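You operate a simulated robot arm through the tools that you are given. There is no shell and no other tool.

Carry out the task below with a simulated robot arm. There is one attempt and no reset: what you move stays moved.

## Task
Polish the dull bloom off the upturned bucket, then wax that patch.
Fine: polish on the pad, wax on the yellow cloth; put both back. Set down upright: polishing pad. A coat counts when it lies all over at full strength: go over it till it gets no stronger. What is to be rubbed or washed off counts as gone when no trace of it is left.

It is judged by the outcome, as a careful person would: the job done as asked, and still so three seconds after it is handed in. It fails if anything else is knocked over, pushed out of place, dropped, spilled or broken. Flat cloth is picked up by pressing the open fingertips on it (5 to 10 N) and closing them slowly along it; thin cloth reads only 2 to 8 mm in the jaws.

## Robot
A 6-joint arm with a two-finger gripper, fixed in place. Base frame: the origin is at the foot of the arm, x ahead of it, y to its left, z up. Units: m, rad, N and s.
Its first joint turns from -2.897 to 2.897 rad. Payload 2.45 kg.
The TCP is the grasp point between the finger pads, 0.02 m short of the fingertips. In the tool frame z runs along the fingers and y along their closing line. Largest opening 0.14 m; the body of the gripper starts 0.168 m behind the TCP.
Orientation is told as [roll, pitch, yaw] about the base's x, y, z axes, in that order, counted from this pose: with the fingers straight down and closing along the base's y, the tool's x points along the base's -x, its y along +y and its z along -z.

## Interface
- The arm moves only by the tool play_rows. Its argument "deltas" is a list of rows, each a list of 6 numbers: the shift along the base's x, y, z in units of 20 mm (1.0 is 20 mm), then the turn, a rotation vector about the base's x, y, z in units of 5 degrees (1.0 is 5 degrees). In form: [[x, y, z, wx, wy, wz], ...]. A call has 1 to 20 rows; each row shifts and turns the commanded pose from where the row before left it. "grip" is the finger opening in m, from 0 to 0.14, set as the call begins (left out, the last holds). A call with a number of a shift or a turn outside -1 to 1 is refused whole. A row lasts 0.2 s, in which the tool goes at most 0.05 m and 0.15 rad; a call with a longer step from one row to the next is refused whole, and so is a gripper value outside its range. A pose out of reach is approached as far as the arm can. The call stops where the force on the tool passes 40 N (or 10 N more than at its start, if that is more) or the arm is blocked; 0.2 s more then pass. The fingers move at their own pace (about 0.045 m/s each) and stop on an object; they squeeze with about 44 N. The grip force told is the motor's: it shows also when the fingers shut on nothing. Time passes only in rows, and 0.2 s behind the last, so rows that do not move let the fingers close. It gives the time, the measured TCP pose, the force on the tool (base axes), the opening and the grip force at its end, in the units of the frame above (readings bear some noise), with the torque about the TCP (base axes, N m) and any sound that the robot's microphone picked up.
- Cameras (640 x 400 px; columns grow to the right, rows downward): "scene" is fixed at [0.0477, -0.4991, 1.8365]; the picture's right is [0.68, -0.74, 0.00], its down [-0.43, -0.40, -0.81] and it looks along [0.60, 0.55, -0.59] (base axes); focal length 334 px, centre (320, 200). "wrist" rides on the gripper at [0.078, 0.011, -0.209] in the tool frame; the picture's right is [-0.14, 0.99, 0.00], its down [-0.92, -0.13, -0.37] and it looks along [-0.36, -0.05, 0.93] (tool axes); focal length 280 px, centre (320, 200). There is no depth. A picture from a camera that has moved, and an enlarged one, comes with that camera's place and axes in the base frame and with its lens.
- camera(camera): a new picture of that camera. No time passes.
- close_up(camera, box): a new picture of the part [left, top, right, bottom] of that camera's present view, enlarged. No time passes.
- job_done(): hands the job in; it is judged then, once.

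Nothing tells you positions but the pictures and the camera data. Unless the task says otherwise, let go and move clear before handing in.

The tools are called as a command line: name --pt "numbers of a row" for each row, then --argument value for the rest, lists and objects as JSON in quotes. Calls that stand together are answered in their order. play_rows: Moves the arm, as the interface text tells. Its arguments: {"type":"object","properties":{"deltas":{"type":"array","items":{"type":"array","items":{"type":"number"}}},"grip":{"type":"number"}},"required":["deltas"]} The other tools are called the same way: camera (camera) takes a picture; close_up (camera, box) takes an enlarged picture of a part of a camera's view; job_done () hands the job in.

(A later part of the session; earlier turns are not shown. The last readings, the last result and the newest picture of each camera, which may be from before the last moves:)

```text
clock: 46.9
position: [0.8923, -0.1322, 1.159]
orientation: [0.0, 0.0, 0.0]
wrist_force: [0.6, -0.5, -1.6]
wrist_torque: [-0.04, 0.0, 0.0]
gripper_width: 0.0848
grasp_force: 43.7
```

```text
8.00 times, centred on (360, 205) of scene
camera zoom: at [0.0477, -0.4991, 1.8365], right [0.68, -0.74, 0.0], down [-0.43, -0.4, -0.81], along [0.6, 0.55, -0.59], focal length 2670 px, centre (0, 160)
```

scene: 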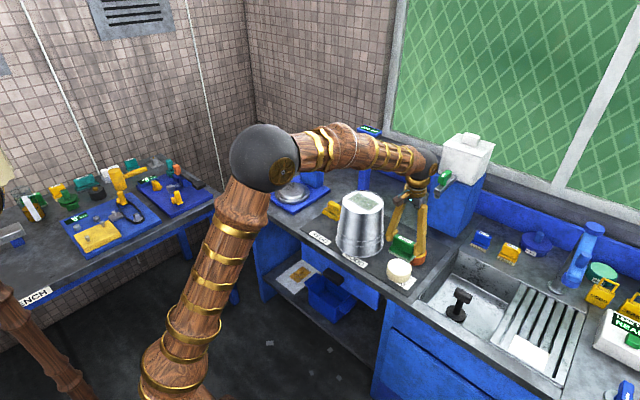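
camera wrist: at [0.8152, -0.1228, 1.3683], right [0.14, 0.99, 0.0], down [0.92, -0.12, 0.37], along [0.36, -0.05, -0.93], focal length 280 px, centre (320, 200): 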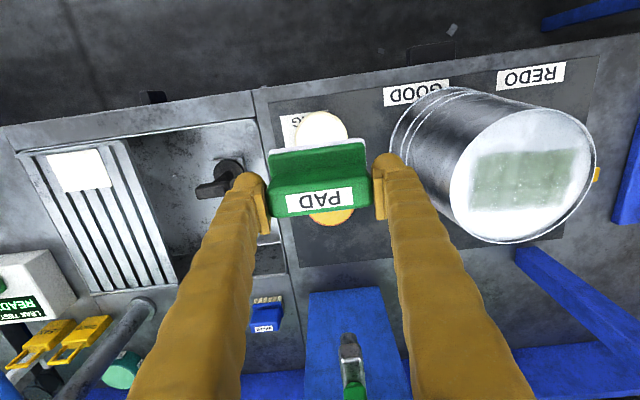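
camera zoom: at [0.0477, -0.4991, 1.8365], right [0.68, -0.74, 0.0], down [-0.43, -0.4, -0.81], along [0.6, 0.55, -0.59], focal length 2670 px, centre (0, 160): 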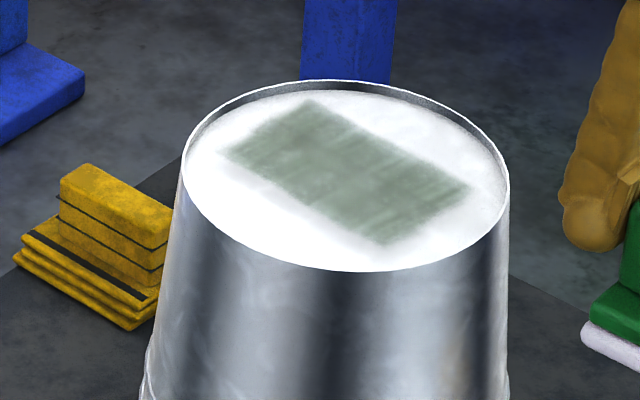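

The bucket's bottom has a raised rim (radius about 0.08), and the patch lies recessed inside it, centred near (0.944, 0.0925). The pad is about 0.055 by 0.09 m, so it fits inside if I keep its centre within ±14 mm in x and ±12 mm in y. Next I go above the patch.

play_rows --pt "0.215 0.936 0 0 0 0" --pt "0.215 0.936 0 0 0 0" --pt "0.215 0.936 0 0 0 0" --pt "0.215 0.936 0 0 0 0" --pt "0.215 0.936 0 0 0 0" --pt "0.215 0.936 0 0 0 0" --pt "0.215 0.936 0 0 0 0" --pt "0.215 0.936 0 0 0 0" --pt "0.215 0.936 0 0 0 0" --pt "0.215 0.936 0 0 0 0" --pt "0.215 0.936 0 0 0 0" --pt "0.215 0.936 0 0 0 0" --pt "0 0 -0.5 0 0 0" --pt "0 0 -0.5 0 0 0" --pt "0 0 0 0 0 0"

camera --camera "wrist"

close_up --camera "scene" --box '[320, 150, 410, 230]'

```text
clock: 50.0
position: [0.9444, 0.093, 1.1396]
orientation: [-0.001, 0.004, 0.001]
wrist_force: [0.0, 1.0, -1.5]
wrist_torque: [-0.01, -0.03, 0.01]
gripper_width: 0.0849
grasp_force: 44.3
```

```text
taken
camera wrist: at [0.8663, 0.1021, 1.3487], right [0.14, 0.99, 0.0], down [0.92, -0.12, 0.37], along [0.36, -0.05, -0.93], focal length 280 px, centre (320, 200)
```

wrist: 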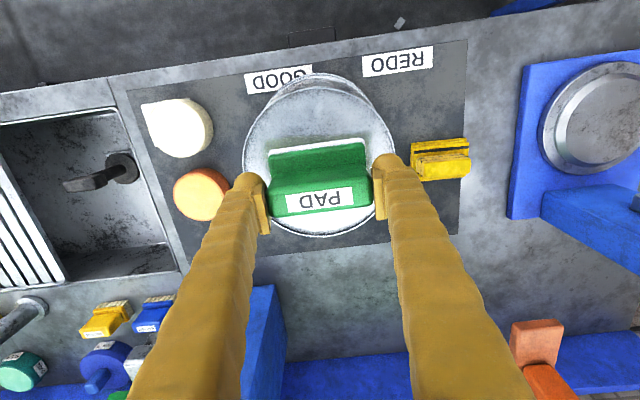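

```text
5.00 times, centred on (365, 190) of scene
camera zoom: at [0.0477, -0.4991, 1.8365], right [0.68, -0.74, 0.0], down [-0.43, -0.4, -0.81], along [0.6, 0.55, -0.59], focal length 1669 px, centre (95, 250)
```

zoom: 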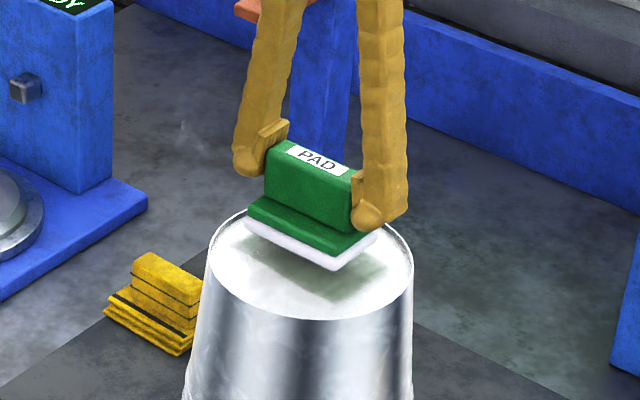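

close_up --camera "wrist" --box '[230, 60, 410, 250]'

```text
2.11 times, centred on (320, 155) of wrist
camera zoom: at [0.8663, 0.1021, 1.3487], right [0.14, 0.99, 0.0], down [0.92, -0.12, 0.37], along [0.36, -0.05, -0.93], focal length 590 px, centre (320, 295)
```

zoom: 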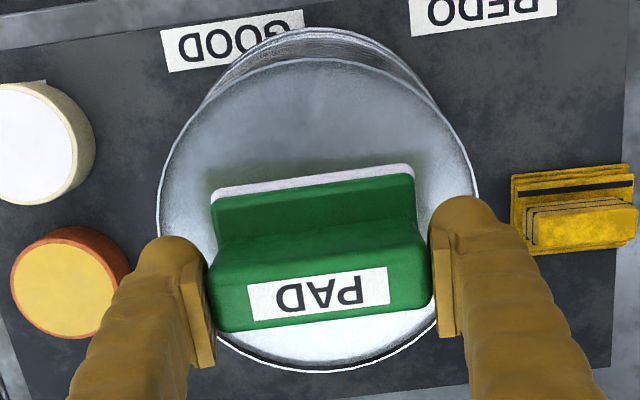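

The pad is centred within the rim: bucket centre (0.942, 0.092), pad at (0.944, 0.093). I'll lower it gently to contact.

play_rows --pt "0 0 -0.4 0 -0.02 0" --pt "0 0 -0.4 0 -0.02 0" --pt "0 0 0 0 0 0"

play_rows --pt "0 0 -0.1 0 0 0" --pt "0 0 -0.1 0 0 0" --pt "0 0 0 0 0 0"

play_rows --pt "0 0 -0.07 0 0 0" --pt "0 0 -0.07 0 0 0" --pt "0 0 0 0 0 0"

play_rows --pt "0 0 -0.07 0 0 0" --pt "0 0 0 0 0 0"

```text
clock: 50.9
position: [0.9432, 0.0923, 1.1235]
orientation: [-0.001, -0.004, 0.001]
wrist_force: [0.2, 0.5, -1.1]
wrist_torque: [-0.02, -0.01, 0.0]
gripper_width: 0.0848
grasp_force: 44.5
```

```text
clock: 51.6
position: [0.9447, 0.0923, 1.1181]
orientation: [-0.003, -0.003, 0.003]
wrist_force: [0.0, 0.7, -1.6]
wrist_torque: [-0.04, -0.01, 0.01]
gripper_width: 0.0848
grasp_force: 43.8
```

```text
clock: 52.5
position: [0.9452, 0.0914, 1.118]
orientation: [-0.002, -0.006, 0.002]
wrist_force: [-2.8, -5.6, 29.3]
wrist_torque: [-0.35, -0.46, -0.07]
gripper_width: 0.0851
grasp_force: 44.1
```

```text
clock: 52.8
position: [0.9455, 0.0921, 1.1186]
orientation: [-0.002, -0.007, 0.003]
wrist_force: [-2.2, -0.1, 8.0]
wrist_torque: [-0.05, -0.14, -0.02]
gripper_width: 0.085
grasp_force: 43.7
stopped in row 1: the force on the tool passed its limit at 43 N (the readings are from after the stop); the commanded pose is now the measured one
```

Contact is at TCP z about 1.118 with light force, so I'll try short strokes along y and watch the force.

play_rows --pt "0 0.3 0 0 0 0" --pt "0 0.3 0 0 0 0" --pt "0 -0.4 0 0 0 0" --pt "0 -0.4 0 0 0 0" --pt "0 -0.4 0 0 0 0" --pt "0 0.4 0 0 0 0" --pt "0 0.2 0 0 0 0" --pt "0 0 0 0 0 0"

close_up --camera "scene" --box '[320, 150, 410, 230]'

```text
clock: 54.6
position: [0.9446, 0.0912, 1.1177]
orientation: [-0.002, -0.007, 0.001]
wrist_force: [2.8, -13.7, 27.3]
wrist_torque: [-0.46, -0.04, -0.01]
gripper_width: 0.0845
grasp_force: 44.4
```

```text
5.00 times, centred on (365, 190) of scene
camera zoom: at [0.0477, -0.4991, 1.8365], right [0.68, -0.74, 0.0], down [-0.43, -0.4, -0.81], along [0.6, 0.55, -0.59], focal length 1669 px, centre (95, 250)
```

zoom: 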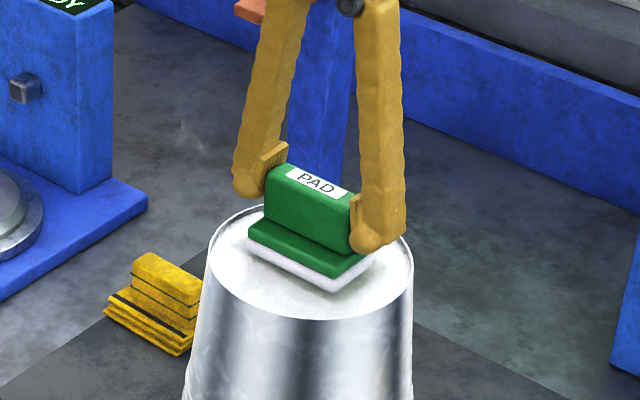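

The force crept up to 27 N, so I'll ease off a little to keep the bucket from sliding. Then I raster across the patch.

play_rows --pt "0 0 0.04 0 0 0" --pt "0 0 0 0 0 0"

play_rows --pt "-0.35 0 0 0 0 0" --pt "-0.35 0 0 0 0 0" --pt "0 0.3 0 0 0 0" --pt "0 0.3 0 0 0 0" --pt "0 -0.4 0 0 0 0" --pt "0 -0.4 0 0 0 0" --pt "0 -0.4 0 0 0 0" --pt "0 0.4 0 0 0 0" --pt "0 0.4 0 0 0 0" --pt "0 0.4 0 0 0 0" --pt "0 -0.3 0 0 0 0" --pt "0 -0.3 0 0 0 0" --pt "0 0 0 0 0 0"

close_up --camera "scene" --box '[320, 150, 410, 230]'

```text
clock: 55.2
position: [0.9441, 0.093, 1.118]
orientation: [-0.002, -0.005, 0.0]
wrist_force: [1.1, -7.6, 16.5]
wrist_torque: [0.0, -0.29, -0.06]
gripper_width: 0.0847
grasp_force: 44.1
```

```text
clock: 58.0
position: [0.9316, 0.0918, 1.1188]
orientation: [-0.004, -0.005, 0.001]
wrist_force: [1.1, -0.4, -0.7]
wrist_torque: [0.03, 0.0, -0.02]
gripper_width: 0.0847
grasp_force: 44.1
```

```text
5.00 times, centred on (365, 190) of scene
camera zoom: at [0.0477, -0.4991, 1.8365], right [0.68, -0.74, 0.0], down [-0.43, -0.4, -0.81], along [0.6, 0.55, -0.59], focal length 1669 px, centre (95, 250)
```

zoom: 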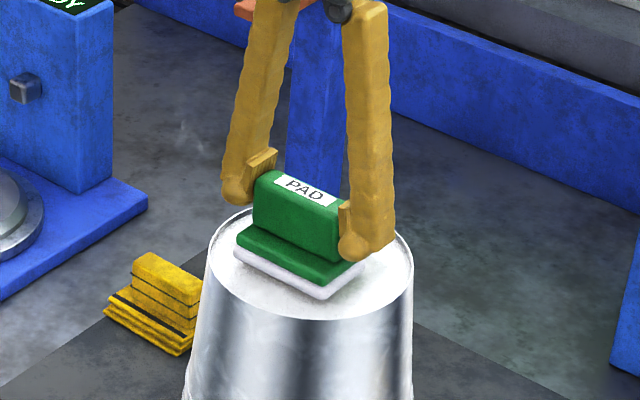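

Contact was lost at this side, so I'll press a touch lower and repeat the strokes there.

play_rows --pt "0 0 -0.03 0 0 0" --pt "0 0 0 0 0 0"

play_rows --pt "0 0 -0.02 0 0 0" --pt "0 0 0 0 0 0"

```text
clock: 58.6
position: [0.9308, 0.0931, 1.1184]
orientation: [-0.002, -0.005, 0.001]
wrist_force: [3.0, -2.7, 9.5]
wrist_torque: [0.11, 0.03, -0.01]
gripper_width: 0.0846
grasp_force: 43.8
```

```text
clock: 59.2
position: [0.9315, 0.0924, 1.1184]
orientation: [-0.003, -0.008, 0.001]
wrist_force: [5.4, 3.9, 23.3]
wrist_torque: [0.13, 0.19, -0.04]
gripper_width: 0.085
grasp_force: 44.2
```

play_rows --pt "0 0.3 0 0 0 0" --pt "0 0.3 0 0 0 0" --pt "0 -0.4 0 0 0 0" --pt "0 -0.4 0 0 0 0" --pt "0 -0.4 0 0 0 0" --pt "0 0.4 0 0 0 0" --pt "0 0.4 0 0 0 0" --pt "0 0.4 0 0 0 0" --pt "0 -0.4 0 0 0 0" --pt "0 -0.4 0 0 0 0" --pt "0 -0.4 0 0 0 0" --pt "0 0.3 0 0 0 0" --pt "0 0.3 0 0 0 0"

play_rows --pt "0.35 0 0 0 0 0" --pt "0.3 0 0 0 0 0" --pt "0 0 0 0 0 0"

close_up --camera "scene" --box '[320, 150, 410, 230]'

```text
clock: 60.6
position: [0.9303, 0.0827, 1.1173]
orientation: [-0.004, -0.007, 0.002]
wrist_force: [-0.4, 0.3, 3.0]
wrist_torque: [0.27, 0.1, -0.03]
gripper_width: 0.0846
grasp_force: 43.8
stopped in row 6: the force on the tool passed its limit at 45 N (the readings are from after the stop); the commanded pose is now the measured one
```

```text
clock: 61.4
position: [0.9433, 0.0822, 1.1197]
orientation: [-0.004, -0.006, 0.002]
wrist_force: [-7.1, 0.3, 14.4]
wrist_torque: [0.75, 0.36, 0.28]
gripper_width: 0.0846
grasp_force: 44.0
```

```text
5.00 times, centred on (365, 190) of scene
camera zoom: at [0.0477, -0.4991, 1.8365], right [0.68, -0.74, 0.0], down [-0.43, -0.4, -0.81], along [0.6, 0.55, -0.59], focal length 1669 px, centre (95, 250)
```

zoom: 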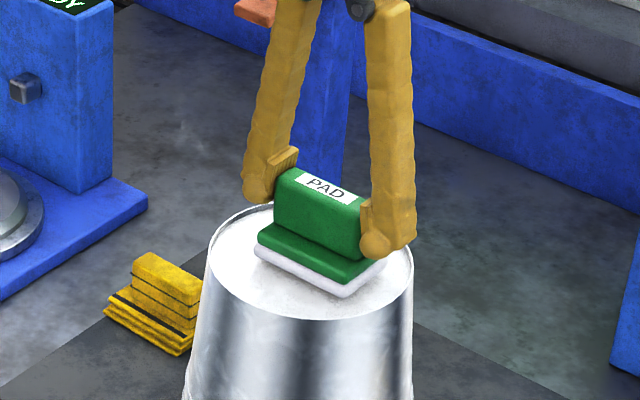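

I'll lift and look at how the patch has come along so far.

play_rows --pt "0 0 0.5 0 0 0" --pt "0 0 1 0 0 0" --pt "0 0 1 0 0 0" --pt "-0.5 0 0.5 0 0 0" --pt "-1 0 0 0 0 0" --pt "-1 0 0 0 0 0" --pt "-1 0 0 0 0 0" --pt "-1 0 0 0 0 0" --pt "-1 0 0 0 0 0" --pt "-1 0 0 0 0 0" --pt "0 0 0 0 0 0"

close_up --camera "scene" --box '[320, 150, 410, 230]'

close_up --camera "wrist" --box '[230, 120, 410, 320]'

```text
clock: 63.8
position: [0.8135, 0.0823, 1.1794]
orientation: [-0.003, -0.008, 0.003]
wrist_force: [-0.4, -0.2, -0.7]
wrist_torque: [0.01, -0.01, -0.02]
gripper_width: 0.0847
grasp_force: 43.8
```

```text
5.00 times, centred on (365, 190) of scene
camera zoom: at [0.0477, -0.4991, 1.8365], right [0.68, -0.74, 0.0], down [-0.43, -0.4, -0.81], along [0.6, 0.55, -0.59], focal length 1669 px, centre (95, 250)
```

zoom: 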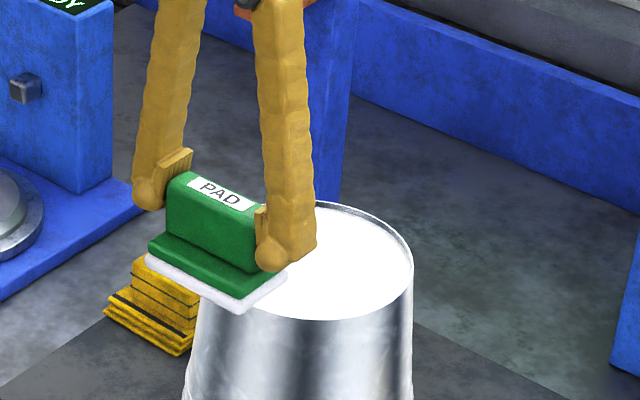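

```text
2.00 times, centred on (320, 220) of wrist
camera zoom: at [0.7346, 0.0929, 1.3871], right [0.14, 0.99, 0.0], down [0.92, -0.13, 0.38], along [0.37, -0.05, -0.93], focal length 561 px, centre (320, 160)
```

zoom: 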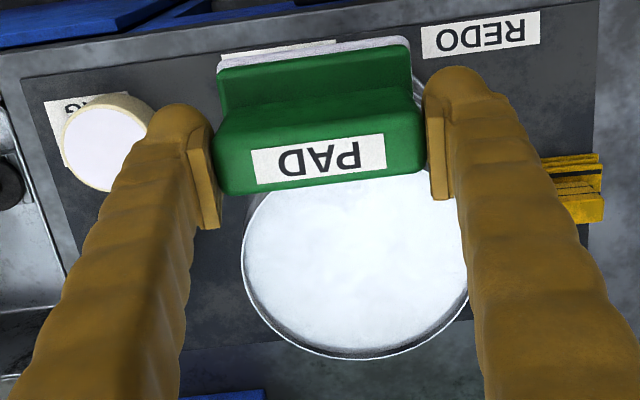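

The visible part is clean. I'll move aside with the pad to see the whole bucket top.

play_rows --pt "0 1 0 0 0 0" --pt "0 1 0 0 0 0" --pt "0 1 0 0 0 0" --pt "0 1 0 0 0 0" --pt "0 1 0 0 0 0" --pt "0 1 0 0 0 0" --pt "0 1 0 0 0 0" --pt "0 1 0 0 0 0" --pt "0 1 0 0 0 0" --pt "0 1 0 0 0 0" --pt "0 0.9 0 0 0 0" --pt "0 0 0 0 0 0"

close_up --camera "scene" --box '[330, 180, 390, 230]'

camera --camera "wrist"

```text
clock: 66.4
position: [0.8118, 0.2996, 1.1782]
orientation: [-0.002, -0.006, 0.002]
wrist_force: [-0.3, -0.1, -0.8]
wrist_torque: [-0.05, -0.01, -0.02]
gripper_width: 0.0844
grasp_force: 43.7
```

```text
8.00 times, centred on (360, 205) of scene
camera zoom: at [0.0477, -0.4991, 1.8365], right [0.68, -0.74, 0.0], down [-0.43, -0.4, -0.81], along [0.6, 0.55, -0.59], focal length 2670 px, centre (0, 160)
```

zoom: 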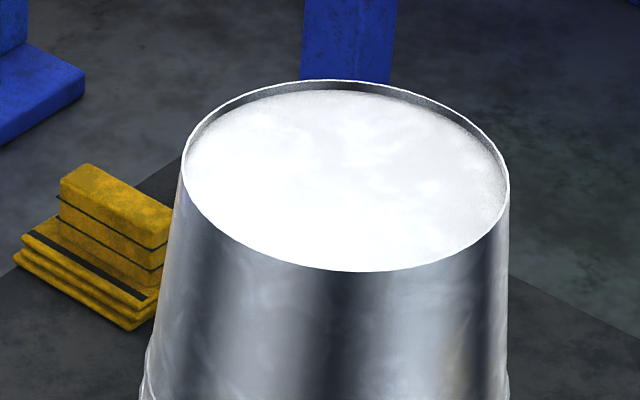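

```text
taken
camera wrist: at [0.7332, 0.3102, 1.3875], right [0.14, 0.99, 0.0], down [0.92, -0.13, 0.38], along [0.37, -0.05, -0.93], focal length 280 px, centre (320, 200)
```

wrist: 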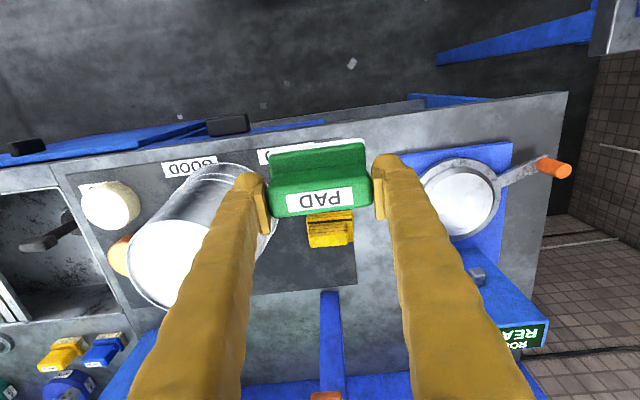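

The bloom looks gone and the bucket hasn't moved. The far edge (x about 0.975) has only had one pass, though, so I'll do another full polishing pass that includes it.

play_rows --pt "0.64 -0.941 -0.1 0 0.01 0" --pt "0.64 -0.941 -0.1 0 0.01 0" --pt "0.64 -0.941 -0.1 0 0.01 0" --pt "0.64 -0.941 -0.1 0 0.01 0" --pt "0.64 -0.941 -0.1 0 0.01 0" --pt "0.64 -0.941 -0.1 0 0.01 0" --pt "0.64 -0.941 -0.1 0 0 0" --pt "0.64 -0.941 -0.1 0 0 0" --pt "0.64 -0.941 -0.1 0 0 0" --pt "0.64 -0.941 -0.1 0 0 0" --pt "0.64 -0.941 -0.1 0 0 0" --pt "0 0 -0.5 0 0 0" --pt "0 0 -0.8 0 0 0" --pt "0 0 0 0 0 0"

play_rows --pt "0 0 -0.2 0 0 0" --pt "0 0 -0.2 0 0 0" --pt "0 0 0 0 0 0"

```text
clock: 69.4
position: [0.9554, 0.0941, 1.1307]
orientation: [-0.004, -0.003, 0.0]
wrist_force: [0.1, 0.2, -1.1]
wrist_torque: [-0.02, -0.01, 0.03]
gripper_width: 0.0845
grasp_force: 44.3
```

```text
clock: 70.2
position: [0.9538, 0.0932, 1.1214]
orientation: [-0.003, -0.001, -0.001]
wrist_force: [0.1, 0.6, -1.0]
wrist_torque: [-0.04, 0.0, 0.01]
gripper_width: 0.0848
grasp_force: 44.0
```

play_rows --pt "0 0 -0.1 0 0 0" --pt "0 0 -0.04 0 0 0" --pt "0 0 0 0 0 0"

play_rows --pt "0 0 -0.03 0 0 0" --pt "0 0 0 0 0 0"

```text
clock: 71.0
position: [0.9542, 0.0934, 1.1189]
orientation: [-0.005, -0.001, -0.001]
wrist_force: [1.6, -0.9, 3.4]
wrist_torque: [0.14, -0.14, -0.03]
gripper_width: 0.0845
grasp_force: 43.7
```

```text
clock: 71.6
position: [0.9533, 0.0925, 1.1194]
orientation: [-0.003, -0.001, 0.001]
wrist_force: [-1.8, -0.5, 9.4]
wrist_torque: [0.17, -0.21, -0.01]
gripper_width: 0.0846
grasp_force: 44.4
```

play_rows --pt "0 0.3 -0.015 0 0 0" --pt "0 0.3 0 0 0 0" --pt "0 -0.4 0 0 0 0" --pt "0 -0.4 0 0 0 0" --pt "0 -0.4 0 0 0 0" --pt "0 0.4 0 0 0 0" --pt "0 0.4 0 0 0 0" --pt "0 0.4 0 0 0 0" --pt "0 -0.3 0 0 0 0" --pt "0 -0.3 0 0 0 0" --pt "0 0 0 0 0 0"

play_rows --pt "-0.3 0 0 0 0 0" --pt "-0.3 0.3 0 0 0 0" --pt "0 0.3 0 0 0 0" --pt "0 -0.4 0 0 0 0" --pt "0 -0.4 0 0 0 0" --pt "0 -0.4 0 0 0 0" --pt "0 0.4 0 0 0 0" --pt "0 0.2 0 0 0 0" --pt "0 0 0 0 0 0"

```text
clock: 74.0
position: [0.9552, 0.0932, 1.1201]
orientation: [-0.003, -0.002, 0.004]
wrist_force: [-1.5, 9.0, 17.6]
wrist_torque: [0.24, -0.44, 0.17]
gripper_width: 0.0845
grasp_force: 44.1
```

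```text
clock: 76.0
position: [0.9439, 0.0918, 1.1193]
orientation: [-0.005, 0.0, -0.001]
wrist_force: [2.9, -14.4, 28.5]
wrist_torque: [-0.54, -0.02, 0.03]
gripper_width: 0.0846
grasp_force: 44.5
```

play_rows --pt "0 0 0.02 0 0 0" --pt "-0.3 0 0 0 0 0" --pt "-0.3 0 0 0 0 0" --pt "0 0 0 0 0 0"

play_rows --pt "0 0.3 0 0 0 0" --pt "0 0.3 0 0 0 0" --pt "0 -0.4 0 0 0 0" --pt "0 -0.4 0 0 0 0" --pt "0 -0.4 0 0 0 0" --pt "0 0.4 0 0 0 0" --pt "0 0.4 0 0 0 0" --pt "0 0.4 0 0 0 0" --pt "0 -0.3 0 0 0 0" --pt "0 -0.3 0 0 0 0" --pt "0 0 0 0 0 0"

```text
clock: 77.0
position: [0.9311, 0.0936, 1.1193]
orientation: [-0.005, -0.004, 0.002]
wrist_force: [7.5, 4.7, 22.0]
wrist_torque: [0.31, -0.24, -0.02]
gripper_width: 0.0843
grasp_force: 43.8
```

```text
clock: 79.4
position: [0.9308, 0.0934, 1.1179]
orientation: [-0.002, -0.001, 0.001]
wrist_force: [-1.5, 13.0, 25.1]
wrist_torque: [0.48, 0.07, 0.02]
gripper_width: 0.0844
grasp_force: 44.4
```

The full pass is done, so I'll lift and look from the side view where the bloom had shown clearly.

play_rows --pt "0 0 0.5 0 0 0" --pt "0 0 1 0 0 0" --pt "0 0 0.7 0 0 0" --pt "-0.1 -1 0 0 0 0" --pt "-0.1 -1 0 0 0 0" --pt "-0.2 -1 0 0 0 0" --pt "-0.2 -1 0 0 0 0" --pt "-0.2 -1 0 0 0 0" --pt "-0.2 -1 0 0 0 0" --pt "-0.2 -1 0 0 0 0" --pt "-0.2 -1 0 0 0 0" --pt "-0.2 -1 0 0 0 0" --pt "-0.2 -1 0 0 0 0" --pt "-0.2 -1 0 0 0 0" --pt "0 0 0 0 0 0"

close_up --camera "wrist" --box '[440, 90, 610, 250]'

close_up --camera "scene" --box '[330, 180, 390, 230]'

```text
clock: 82.6
position: [0.8909, -0.1269, 1.1643]
orientation: [-0.004, 0.0, 0.001]
wrist_force: [0.6, 0.0, -1.1]
wrist_torque: [0.01, 0.0, 0.03]
gripper_width: 0.0843
grasp_force: 44.1
```

```text
2.50 times, centred on (525, 170) of wrist
camera zoom: at [0.8124, -0.116, 1.3741], right [0.14, 0.99, 0.0], down [0.92, -0.13, 0.37], along [0.37, -0.05, -0.93], focal length 701 px, centre (-192, 275)
```

zoom: 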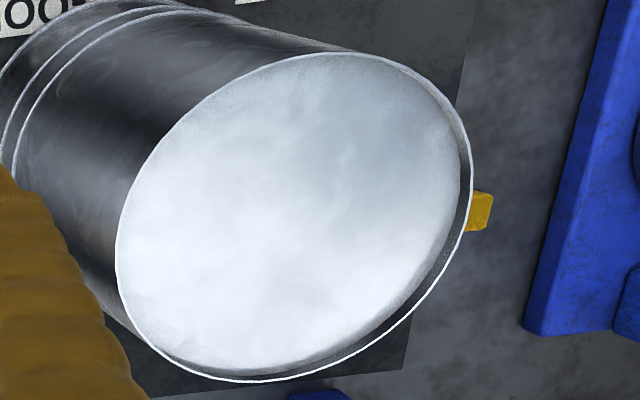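

```text
8.00 times, centred on (360, 205) of scene
camera zoom: at [0.0477, -0.4991, 1.8365], right [0.68, -0.74, 0.0], down [-0.43, -0.4, -0.81], along [0.6, 0.55, -0.59], focal length 2670 px, centre (0, 160)
```

zoom: 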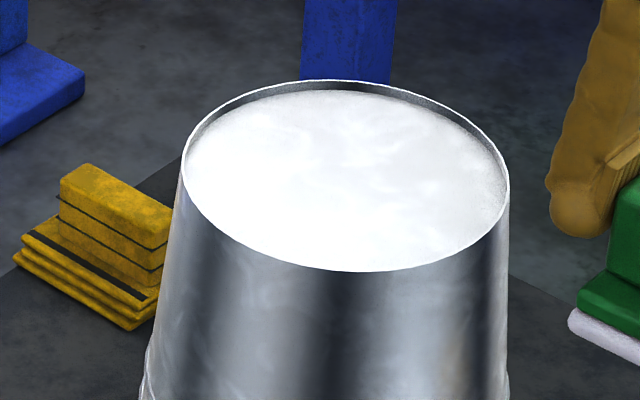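

No trace of bloom is left from either view, and the bucket is still in place. Now I'll carry the pad back over to its home spot.

play_rows --pt "0 1 0.4 0.04 0 0" --pt "0 1 0 0 0 0" --pt "0 1 0 0 0 0" --pt "0 1 0 0 0 0" --pt "0 1 0 0 0 0" --pt "0 1 0 0 0 0" --pt "0 1 0 0 0 0" --pt "0 1 0 0 0 0" --pt "0 1 0 0 0 0" --pt "0 1 0 0 0 0" --pt "0 1 0 0 0 0" --pt "0 1 0 0 0 0" --pt "0 1 0 0 0 0" --pt "0 1 0 0 0 0" --pt "0 1 0 0 0 0" --pt "0 1 0 0 0 0" --pt "0 1 0 0 0 0" --pt "0 1 0 0 0 0" --pt "-0.1 1 0 0 0 0" --pt "-0.1 1 0 0 0 0"

play_rows --pt "-0.1 0.7 0 0 0 0" --pt "0 0.65 0 0 0 0" --pt "0 0 -1 0 0 0" --pt "0 0 -1 0 0 0" --pt "0 0 -1 0 0 0" --pt "0 0 -1 0 0 0" --pt "0 0 -1 0 0 0" --pt "0 0 -1 0 0 0" --pt "0 0 -1 0 0 0" --pt "0 0 -1 0 0 0" --pt "0 0 0 0 0 0"

camera --camera "wrist"

close_up --camera "scene" --box '[280, 170, 360, 240]'

```text
clock: 86.8
position: [0.8872, 0.273, 1.1703]
orientation: [-0.002, -0.002, 0.0]
wrist_force: [0.5, 0.5, -0.8]
wrist_torque: [-0.03, -0.06, -0.01]
gripper_width: 0.0842
grasp_force: 44.1
```

```text
clock: 89.2
position: [0.8839, 0.3003, 1.01]
orientation: [-0.001, -0.001, 0.0]
wrist_force: [-0.3, 0.1, -1.5]
wrist_torque: [-0.01, -0.01, -0.01]
gripper_width: 0.0842
grasp_force: 43.6
```

```text
taken
camera wrist: at [0.8057, 0.3103, 1.2196], right [0.14, 0.99, 0.0], down [0.92, -0.13, 0.37], along [0.37, -0.05, -0.93], focal length 280 px, centre (320, 200)
```

wrist: 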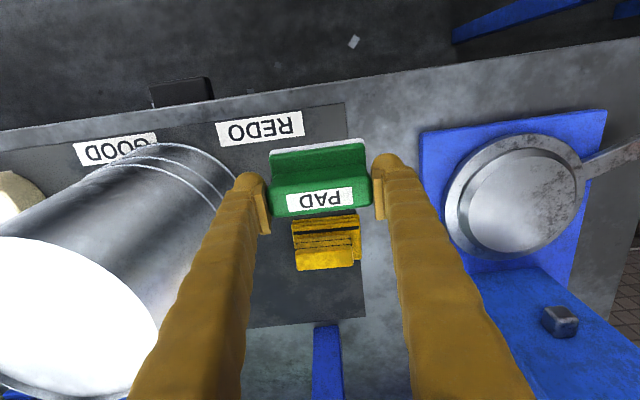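

```text
5.71 times, centred on (320, 205) of scene
camera zoom: at [0.0477, -0.4991, 1.8365], right [0.68, -0.74, 0.0], down [-0.43, -0.4, -0.81], along [0.6, 0.55, -0.59], focal length 1907 px, centre (320, 171)
```

zoom: 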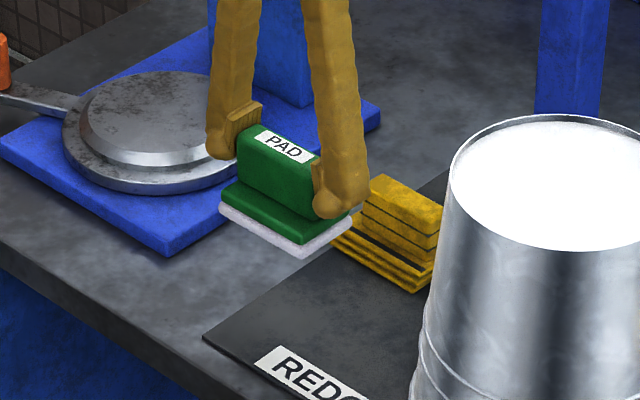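

The pad is above its home spot. I'll lower it, with fine steps near the surface.

play_rows --pt "0 0 -1 0 0 0" --pt "0 0 -1 0 0 0" --pt "0 0 -1 0 0 0" --pt "0 0 -1 0 0 0" --pt "0 0 -0.5 0 0 0" --pt "0 0 0 0 0 0"

play_rows --pt "0 0 -0.15 0 0 0" --pt "0 0 -0.15 0 0 0" --pt "0 0 0 0 0 0"

play_rows --pt "0 0 -0.08 0 0 0" --pt "0 0 0 0 0 0"

```text
clock: 90.6
position: [0.8829, 0.3011, 0.922]
orientation: [0.0, -0.002, 0.002]
wrist_force: [0.0, 0.5, -1.6]
wrist_torque: [0.02, 0.01, -0.03]
gripper_width: 0.0843
grasp_force: 44.2
```

```text
clock: 91.4
position: [0.8839, 0.3016, 0.9162]
orientation: [0.0, -0.002, 0.001]
wrist_force: [-0.1, 0.0, -1.6]
wrist_torque: [0.0, -0.03, -0.01]
gripper_width: 0.0845
grasp_force: 43.3
```

```text
clock: 92.0
position: [0.8835, 0.3015, 0.9128]
orientation: [0.001, 0.0, 0.002]
wrist_force: [-0.3, 1.0, -0.5]
wrist_torque: [0.0, -0.01, 0.02]
gripper_width: 0.084
grasp_force: 43.6
```

play_rows --pt "0.05 -0.05 -0.1 0 0 0" --pt "0 0 0 0 0 0"

play_rows --pt "0 0 -0.08 0 0 0" --pt "0 0 0 0 0 0"

play_rows --pt "0 0 -0.06 0 0 0" --pt "0 0 0 0 0 0"

```text
clock: 92.6
position: [0.8846, 0.3008, 0.9111]
orientation: [-0.001, -0.002, 0.0]
wrist_force: [-0.4, -0.7, -0.4]
wrist_torque: [-0.02, -0.01, 0.0]
gripper_width: 0.0841
grasp_force: 43.7
```

```text
clock: 93.2
position: [0.8861, 0.3001, 0.9116]
orientation: [0.001, -0.002, 0.001]
wrist_force: [-5.2, -1.1, 12.6]
wrist_torque: [-0.73, 0.3, -0.22]
gripper_width: 0.0841
grasp_force: 43.8
```

```text
clock: 93.8
position: [0.886, 0.3, 0.9091]
orientation: [0.0, -0.005, 0.0]
wrist_force: [-6.1, 0.8, 33.8]
wrist_torque: [-0.66, 0.39, 0.0]
gripper_width: 0.0843
grasp_force: 43.6
```

The pad is down on the bench. I'll ease the pressure, open the fingers, and retreat straight up.

play_rows --pt "0 0 0.03 0 0 0" --pt "0 0 0 0 0 0"

play_rows --pt "0 0 0 0 0 0" --pt "0 0 0 0 0 0" --pt "0 0 0 0 0 0" --pt "0 0 0 0 0 0" --pt "0 0 0 0 0 0" --grip 0.14

play_rows --pt "0 0 0.5 0 0 0" --pt "0 0 1 0 0 0" --pt "0 0 1 0 0 0" --pt "0 0 1 0 0 0" --pt "0 0 1 0 0 0" --pt "0 0 1 0 0 0" --pt "0 0 0 0 0 0"

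camera --camera "wrist"

close_up --camera "wrist" --box '[240, 100, 420, 300]'

close_up --camera "scene" --box '[290, 180, 350, 240]'

```text
clock: 94.4
position: [0.886, 0.3007, 0.9101]
orientation: [0.001, -0.005, 0.0]
wrist_force: [2.4, 4.9, 32.8]
wrist_torque: [-0.13, -0.11, -0.02]
gripper_width: 0.0842
grasp_force: 44.3
```

```text
clock: 95.6
position: [0.8854, 0.3003, 0.9098]
orientation: [0.002, -0.002, 0.002]
wrist_force: [-0.3, -0.7, 0.1]
wrist_torque: [0.02, -0.01, -0.01]
gripper_width: 0.14
grasp_force: 0.0
```

```text
clock: 97.2
position: [0.8856, 0.2986, 1.0197]
orientation: [-0.001, -0.001, 0.001]
wrist_force: [-0.3, -1.9, 0.1]
wrist_torque: [0.01, 0.01, 0.01]
gripper_width: 0.1402
grasp_force: 0.1
```

```text
taken
camera wrist: at [0.8068, 0.3082, 1.2295], right [0.14, 0.99, 0.0], down [0.92, -0.13, 0.37], along [0.37, -0.05, -0.93], focal length 280 px, centre (320, 200)
```

wrist: 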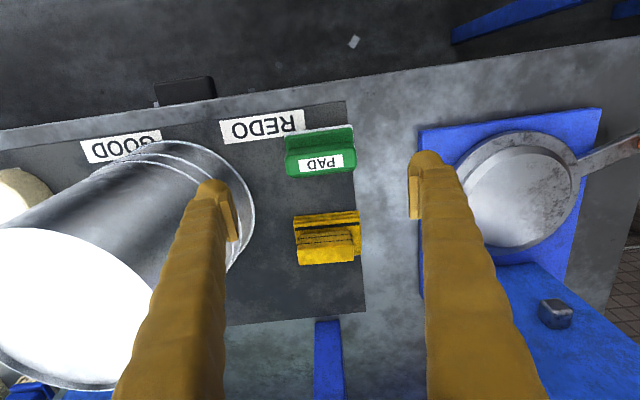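

```text
2.00 times, centred on (330, 200) of wrist
camera zoom: at [0.8068, 0.3082, 1.2295], right [0.14, 0.99, 0.0], down [0.92, -0.13, 0.37], along [0.37, -0.05, -0.93], focal length 561 px, centre (300, 200)
```

zoom: 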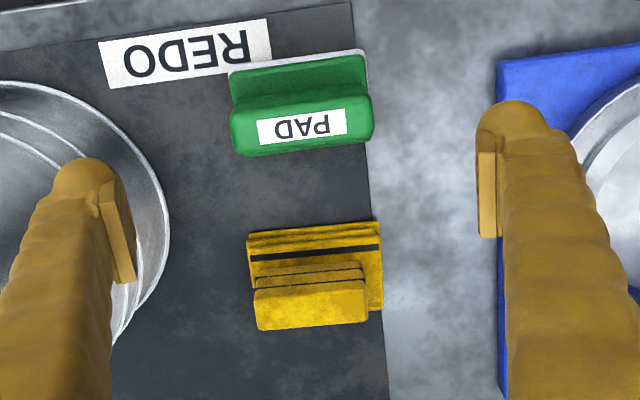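

```text
6.67 times, centred on (320, 210) of scene
camera zoom: at [0.0477, -0.4991, 1.8365], right [0.68, -0.74, 0.0], down [-0.43, -0.4, -0.81], along [0.6, 0.55, -0.59], focal length 2225 px, centre (320, 133)
```

zoom: 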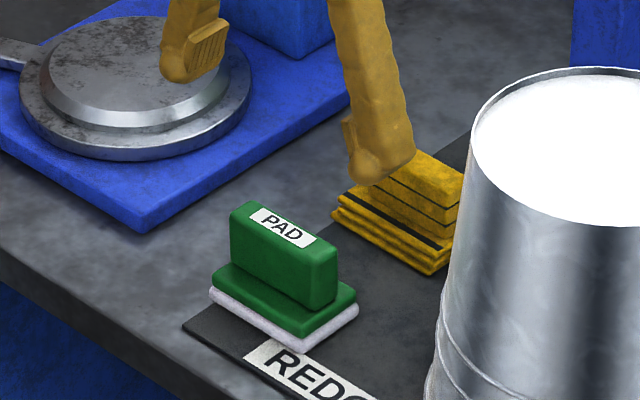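

The pad is back exactly where it was. The cloth's grip block is near (1.01, 0.288, top z 0.907), beyond straight-down reach, and an orange lever sits behind it. I'll tilt the tool about 25° outward about the finger-closing axis and take another look.

play_rows --pt "0 0 0.2 0 -1 0" --pt "0 0 0.2 0 -1 0" --pt "0 0 0.2 0 -1 0" --pt "0 0 0.2 0 -1 0" --pt "0 0 0.2 0 -1 0" --pt "0 0 0 0 0 0"

camera --camera "wrist"

camera --camera "scene"

```text
clock: 98.6
position: [0.8853, 0.2985, 1.0394]
orientation: [-0.003, -0.439, 0.003]
wrist_force: [0.3, 0.3, 0.0]
wrist_torque: [-0.01, 0.0, 0.01]
gripper_width: 0.1401
grasp_force: 0.0
```

```text
taken
camera wrist: at [0.7257, 0.3085, 1.1959], right [0.12, 0.99, 0.06], down [0.68, -0.13, 0.72], along [0.73, -0.05, -0.69], focal length 280 px, centre (320, 200)
```

wrist: 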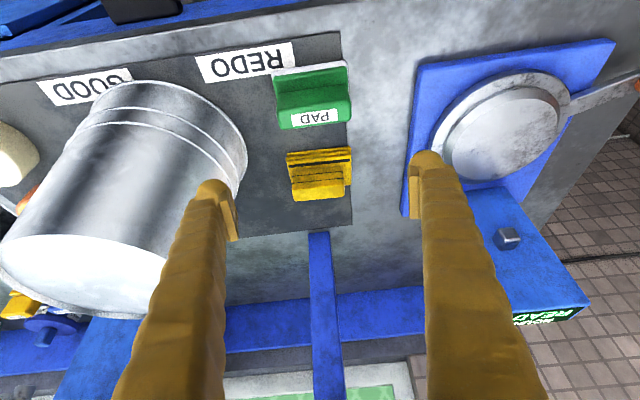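

```text
taken
```

scene: 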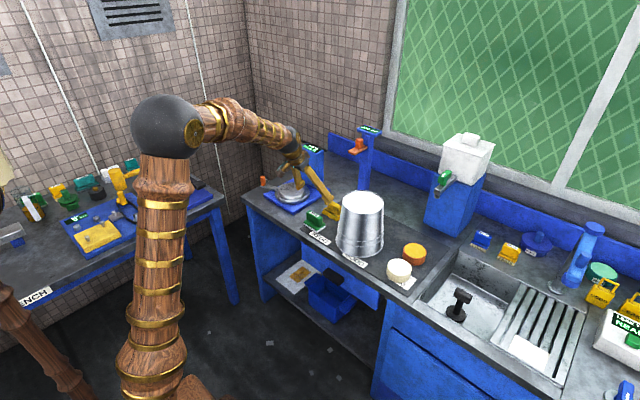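

close_up --camera "wrist" --box '[260, 130, 380, 220]'

close_up --camera "scene" --box '[310, 190, 350, 230]'

```text
4.44 times, centred on (320, 175) of wrist
camera zoom: at [0.7257, 0.3085, 1.1959], right [0.12, 0.99, 0.06], down [0.68, -0.13, 0.72], along [0.73, -0.05, -0.69], focal length 1246 px, centre (320, 311)
```

zoom: 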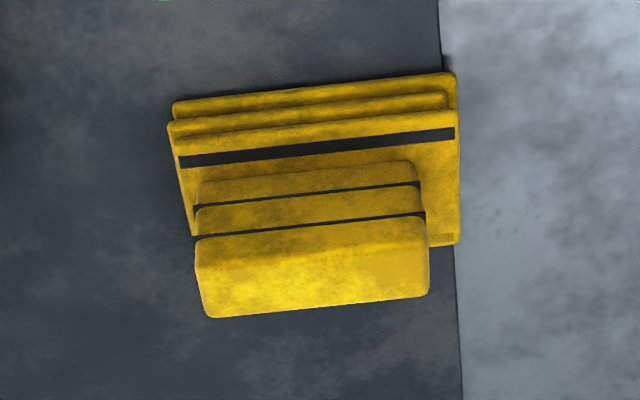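

```text
10.00 times, centred on (330, 210) of scene
camera zoom: at [0.0477, -0.4991, 1.8365], right [0.68, -0.74, 0.0], down [-0.43, -0.4, -0.81], along [0.6, 0.55, -0.59], focal length 3338 px, centre (220, 100)
```

zoom: 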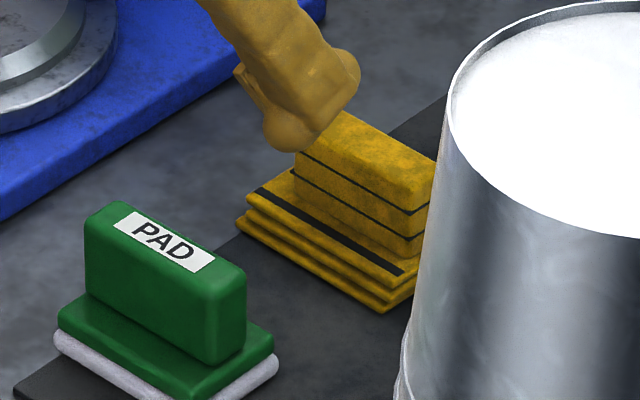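

The grip block is about 0.075 m long (y 0.251–0.326) and 0.025 m thick (x 1.004–1.029). I'll move in above it, keeping the tilt and a smaller opening to stay clear of the bucket.

play_rows --pt "0.82 -0.06 -0.4 0 0 0" --pt "0.82 -0.06 -0.4 0 0 0" --pt "0.82 -0.06 -0.5 0 0 0" --pt "0.82 -0.06 -0.5 0 0 0" --pt "0.82 -0.06 -0.5 0 0 0" --pt "0.82 -0.06 -0.5 0 0 0" --pt "0.82 -0.06 -0.5 0 0 0" --pt "0.82 -0.06 -0.5 0 0 0" --pt "0 0 0 0 0 0" --grip 0.12

camera --camera "wrist"

close_up --camera "scene" --box '[290, 170, 370, 240]'

```text
clock: 100.6
position: [1.0176, 0.289, 0.9624]
orientation: [-0.002, -0.44, 0.001]
wrist_force: [0.1, -0.3, -1.3]
wrist_torque: [0.02, 0.0, -0.03]
gripper_width: 0.1201
grasp_force: 0.1
```

```text
taken
camera wrist: at [0.8587, 0.2987, 1.1188], right [0.12, 0.99, 0.06], down [0.68, -0.13, 0.72], along [0.72, -0.05, -0.69], focal length 280 px, centre (320, 200)
```

wrist: 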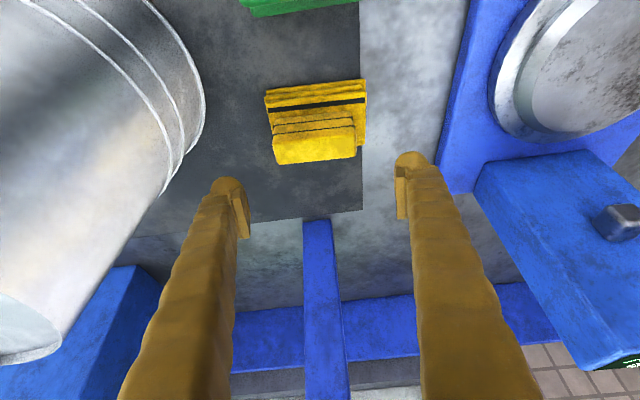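

```text
5.71 times, centred on (330, 205) of scene
camera zoom: at [0.0477, -0.4991, 1.8365], right [0.68, -0.74, 0.0], down [-0.43, -0.4, -0.81], along [0.6, 0.55, -0.59], focal length 1907 px, centre (263, 171)
```

zoom: 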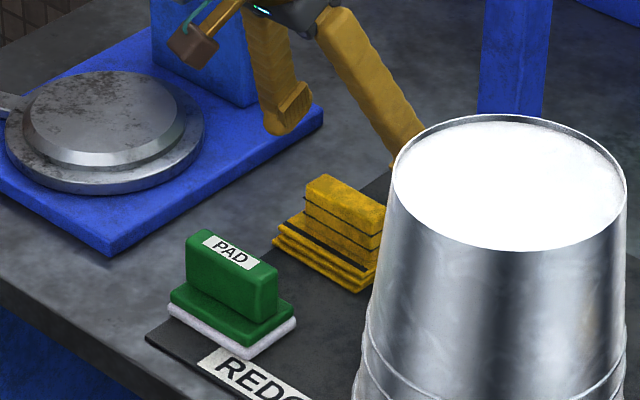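

close_up --camera "wrist" --box '[240, 60, 400, 200]'

```text
2.86 times, centred on (320, 130) of wrist
camera zoom: at [0.8587, 0.2987, 1.1188], right [0.12, 0.99, 0.06], down [0.68, -0.13, 0.72], along [0.72, -0.05, -0.69], focal length 801 px, centre (320, 400)
```

zoom: 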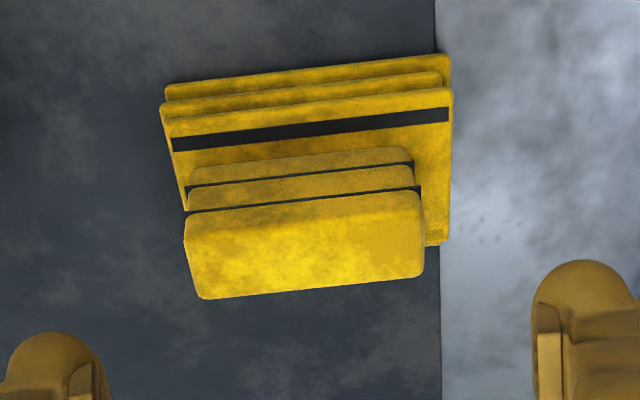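

play_rows --pt "-0.1 0 -0.5 0 0 0" --pt "-0.1 0 -0.5 0 0 0" --pt "0 0 -0.5 0 0 0" --pt "0 0 0 0 0 0"

camera --camera "wrist"

close_up --camera "wrist" --box '[220, 80, 420, 240]'

```text
clock: 101.6
position: [1.0129, 0.2908, 0.9336]
orientation: [0.0, -0.437, 0.002]
wrist_force: [-0.6, 0.8, 0.3]
wrist_torque: [0.01, -0.04, 0.0]
gripper_width: 0.12
grasp_force: 0.0
```

```text
taken
camera wrist: at [0.8538, 0.2991, 1.0893], right [0.12, 0.99, 0.06], down [0.68, -0.13, 0.72], along [0.72, -0.05, -0.69], focal length 280 px, centre (320, 200)
```

wrist: 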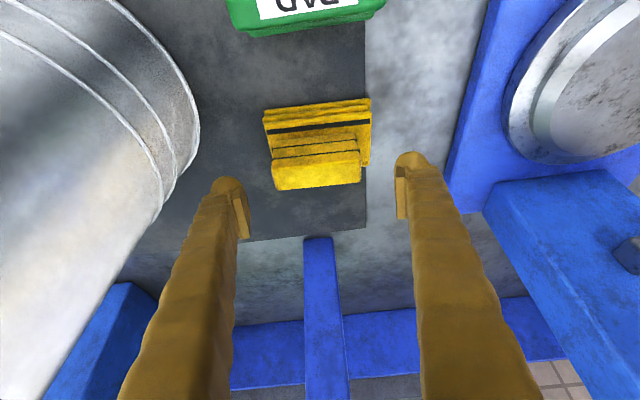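

```text
2.50 times, centred on (320, 160) of wrist
camera zoom: at [0.8538, 0.2991, 1.0893], right [0.12, 0.99, 0.06], down [0.68, -0.13, 0.72], along [0.72, -0.05, -0.69], focal length 701 px, centre (320, 300)
```

zoom: 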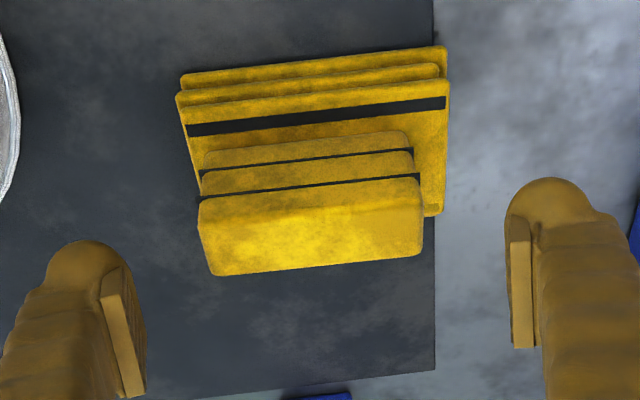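

The block centre comes out at (1.0114, 0.2875), so I'll trim to it and go down to grasp height.

play_rows --pt "-0.07 -0.1 -0.5 0 0 0" --pt "0 0 -0.5 0 0 0" --pt "0 0 -0.4 0 0 0" --pt "0 0 0 0 0 0"

camera --camera "wrist"

close_up --camera "wrist" --box '[220, 100, 420, 260]'

close_up --camera "scene" --box '[290, 170, 370, 240]'

```text
clock: 102.6
position: [1.0121, 0.2863, 0.9046]
orientation: [-0.001, -0.438, 0.001]
wrist_force: [-0.2, 0.0, -0.5]
wrist_torque: [-0.04, -0.02, 0.03]
gripper_width: 0.1198
grasp_force: 0.1
```

```text
taken
camera wrist: at [0.853, 0.2972, 1.0613], right [0.12, 0.99, 0.06], down [0.68, -0.13, 0.72], along [0.72, -0.05, -0.69], focal length 280 px, centre (320, 200)
```

wrist: 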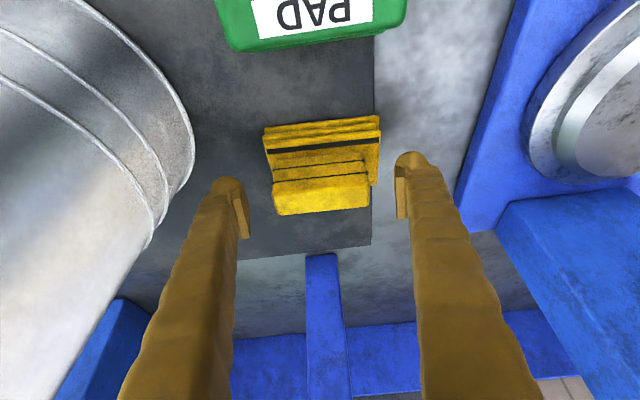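

```text
2.50 times, centred on (320, 180) of wrist
camera zoom: at [0.853, 0.2972, 1.0613], right [0.12, 0.99, 0.06], down [0.68, -0.13, 0.72], along [0.72, -0.05, -0.69], focal length 701 px, centre (320, 250)
```

zoom: 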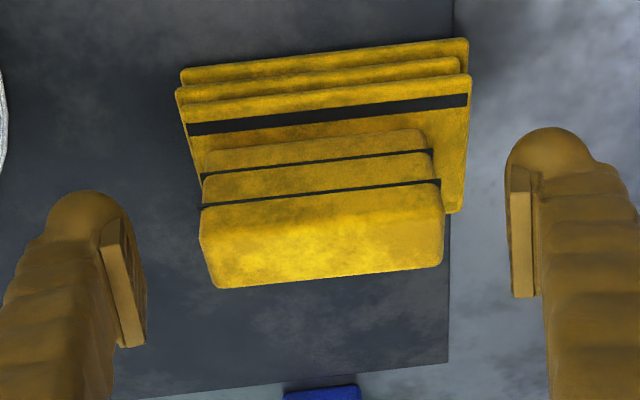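

```text
5.71 times, centred on (330, 205) of scene
camera zoom: at [0.0477, -0.4991, 1.8365], right [0.68, -0.74, 0.0], down [-0.43, -0.4, -0.81], along [0.6, 0.55, -0.59], focal length 1907 px, centre (263, 171)
```

zoom: 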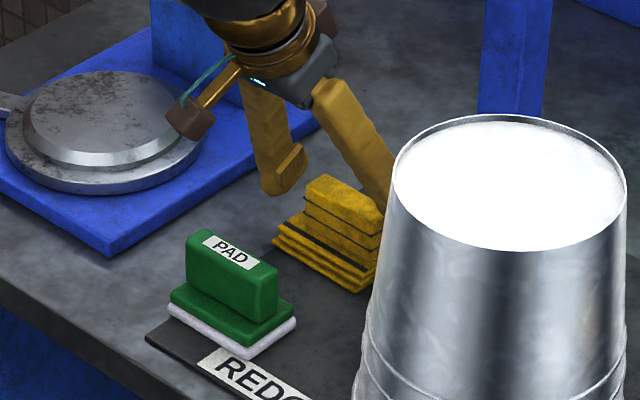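

The block is centred between the fingers. I'll go 3 mm lower and close.

play_rows --pt "0 0 -0.15 0 0 0" --pt "0 0 0 0 0 0"

play_rows --pt "0 0 0 0 0 0" --pt "0 0 0 0 0 0" --pt "0 0 0 0 0 0" --pt "0 0 0 0 0 0" --pt "0 0 0 0 0 0" --pt "0 0 0 0 0 0" --pt "0 0 0 0 0 0" --grip 0.0

close_up --camera "wrist" --box '[220, 100, 420, 260]'

close_up --camera "scene" --box '[290, 170, 370, 240]'

```text
clock: 103.2
position: [1.0118, 0.2876, 0.9017]
orientation: [-0.001, -0.438, 0.001]
wrist_force: [-0.1, 0.0, -0.6]
wrist_torque: [-0.03, 0.0, 0.02]
gripper_width: 0.12
grasp_force: 0.0
```

```text
clock: 104.8
position: [1.013, 0.2874, 0.9022]
orientation: [-0.002, -0.437, 0.001]
wrist_force: [-0.1, 0.0, 2.6]
wrist_torque: [-0.03, 0.05, 0.0]
gripper_width: 0.076
grasp_force: 44.1
```

```text
2.50 times, centred on (320, 180) of wrist
camera zoom: at [0.8529, 0.2968, 1.0588], right [0.12, 0.99, 0.06], down [0.68, -0.13, 0.72], along [0.72, -0.05, -0.69], focal length 701 px, centre (320, 250)
```

zoom: 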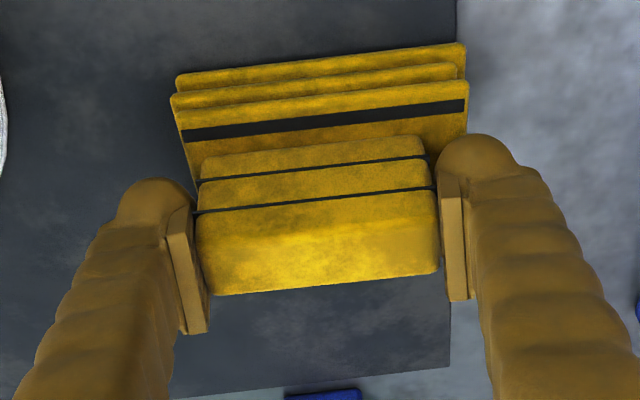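

```text
5.71 times, centred on (330, 205) of scene
camera zoom: at [0.0477, -0.4991, 1.8365], right [0.68, -0.74, 0.0], down [-0.43, -0.4, -0.81], along [0.6, 0.55, -0.59], focal length 1907 px, centre (263, 171)
```

zoom: 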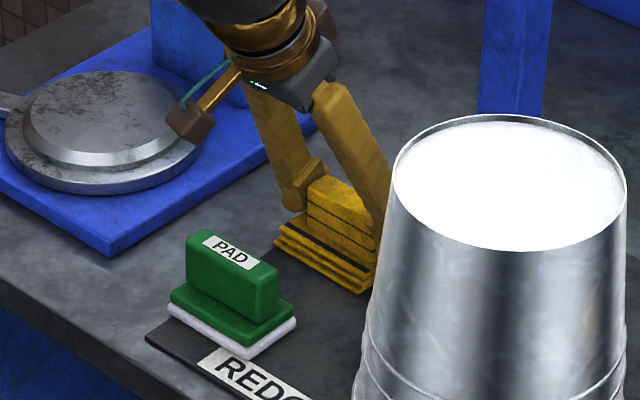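

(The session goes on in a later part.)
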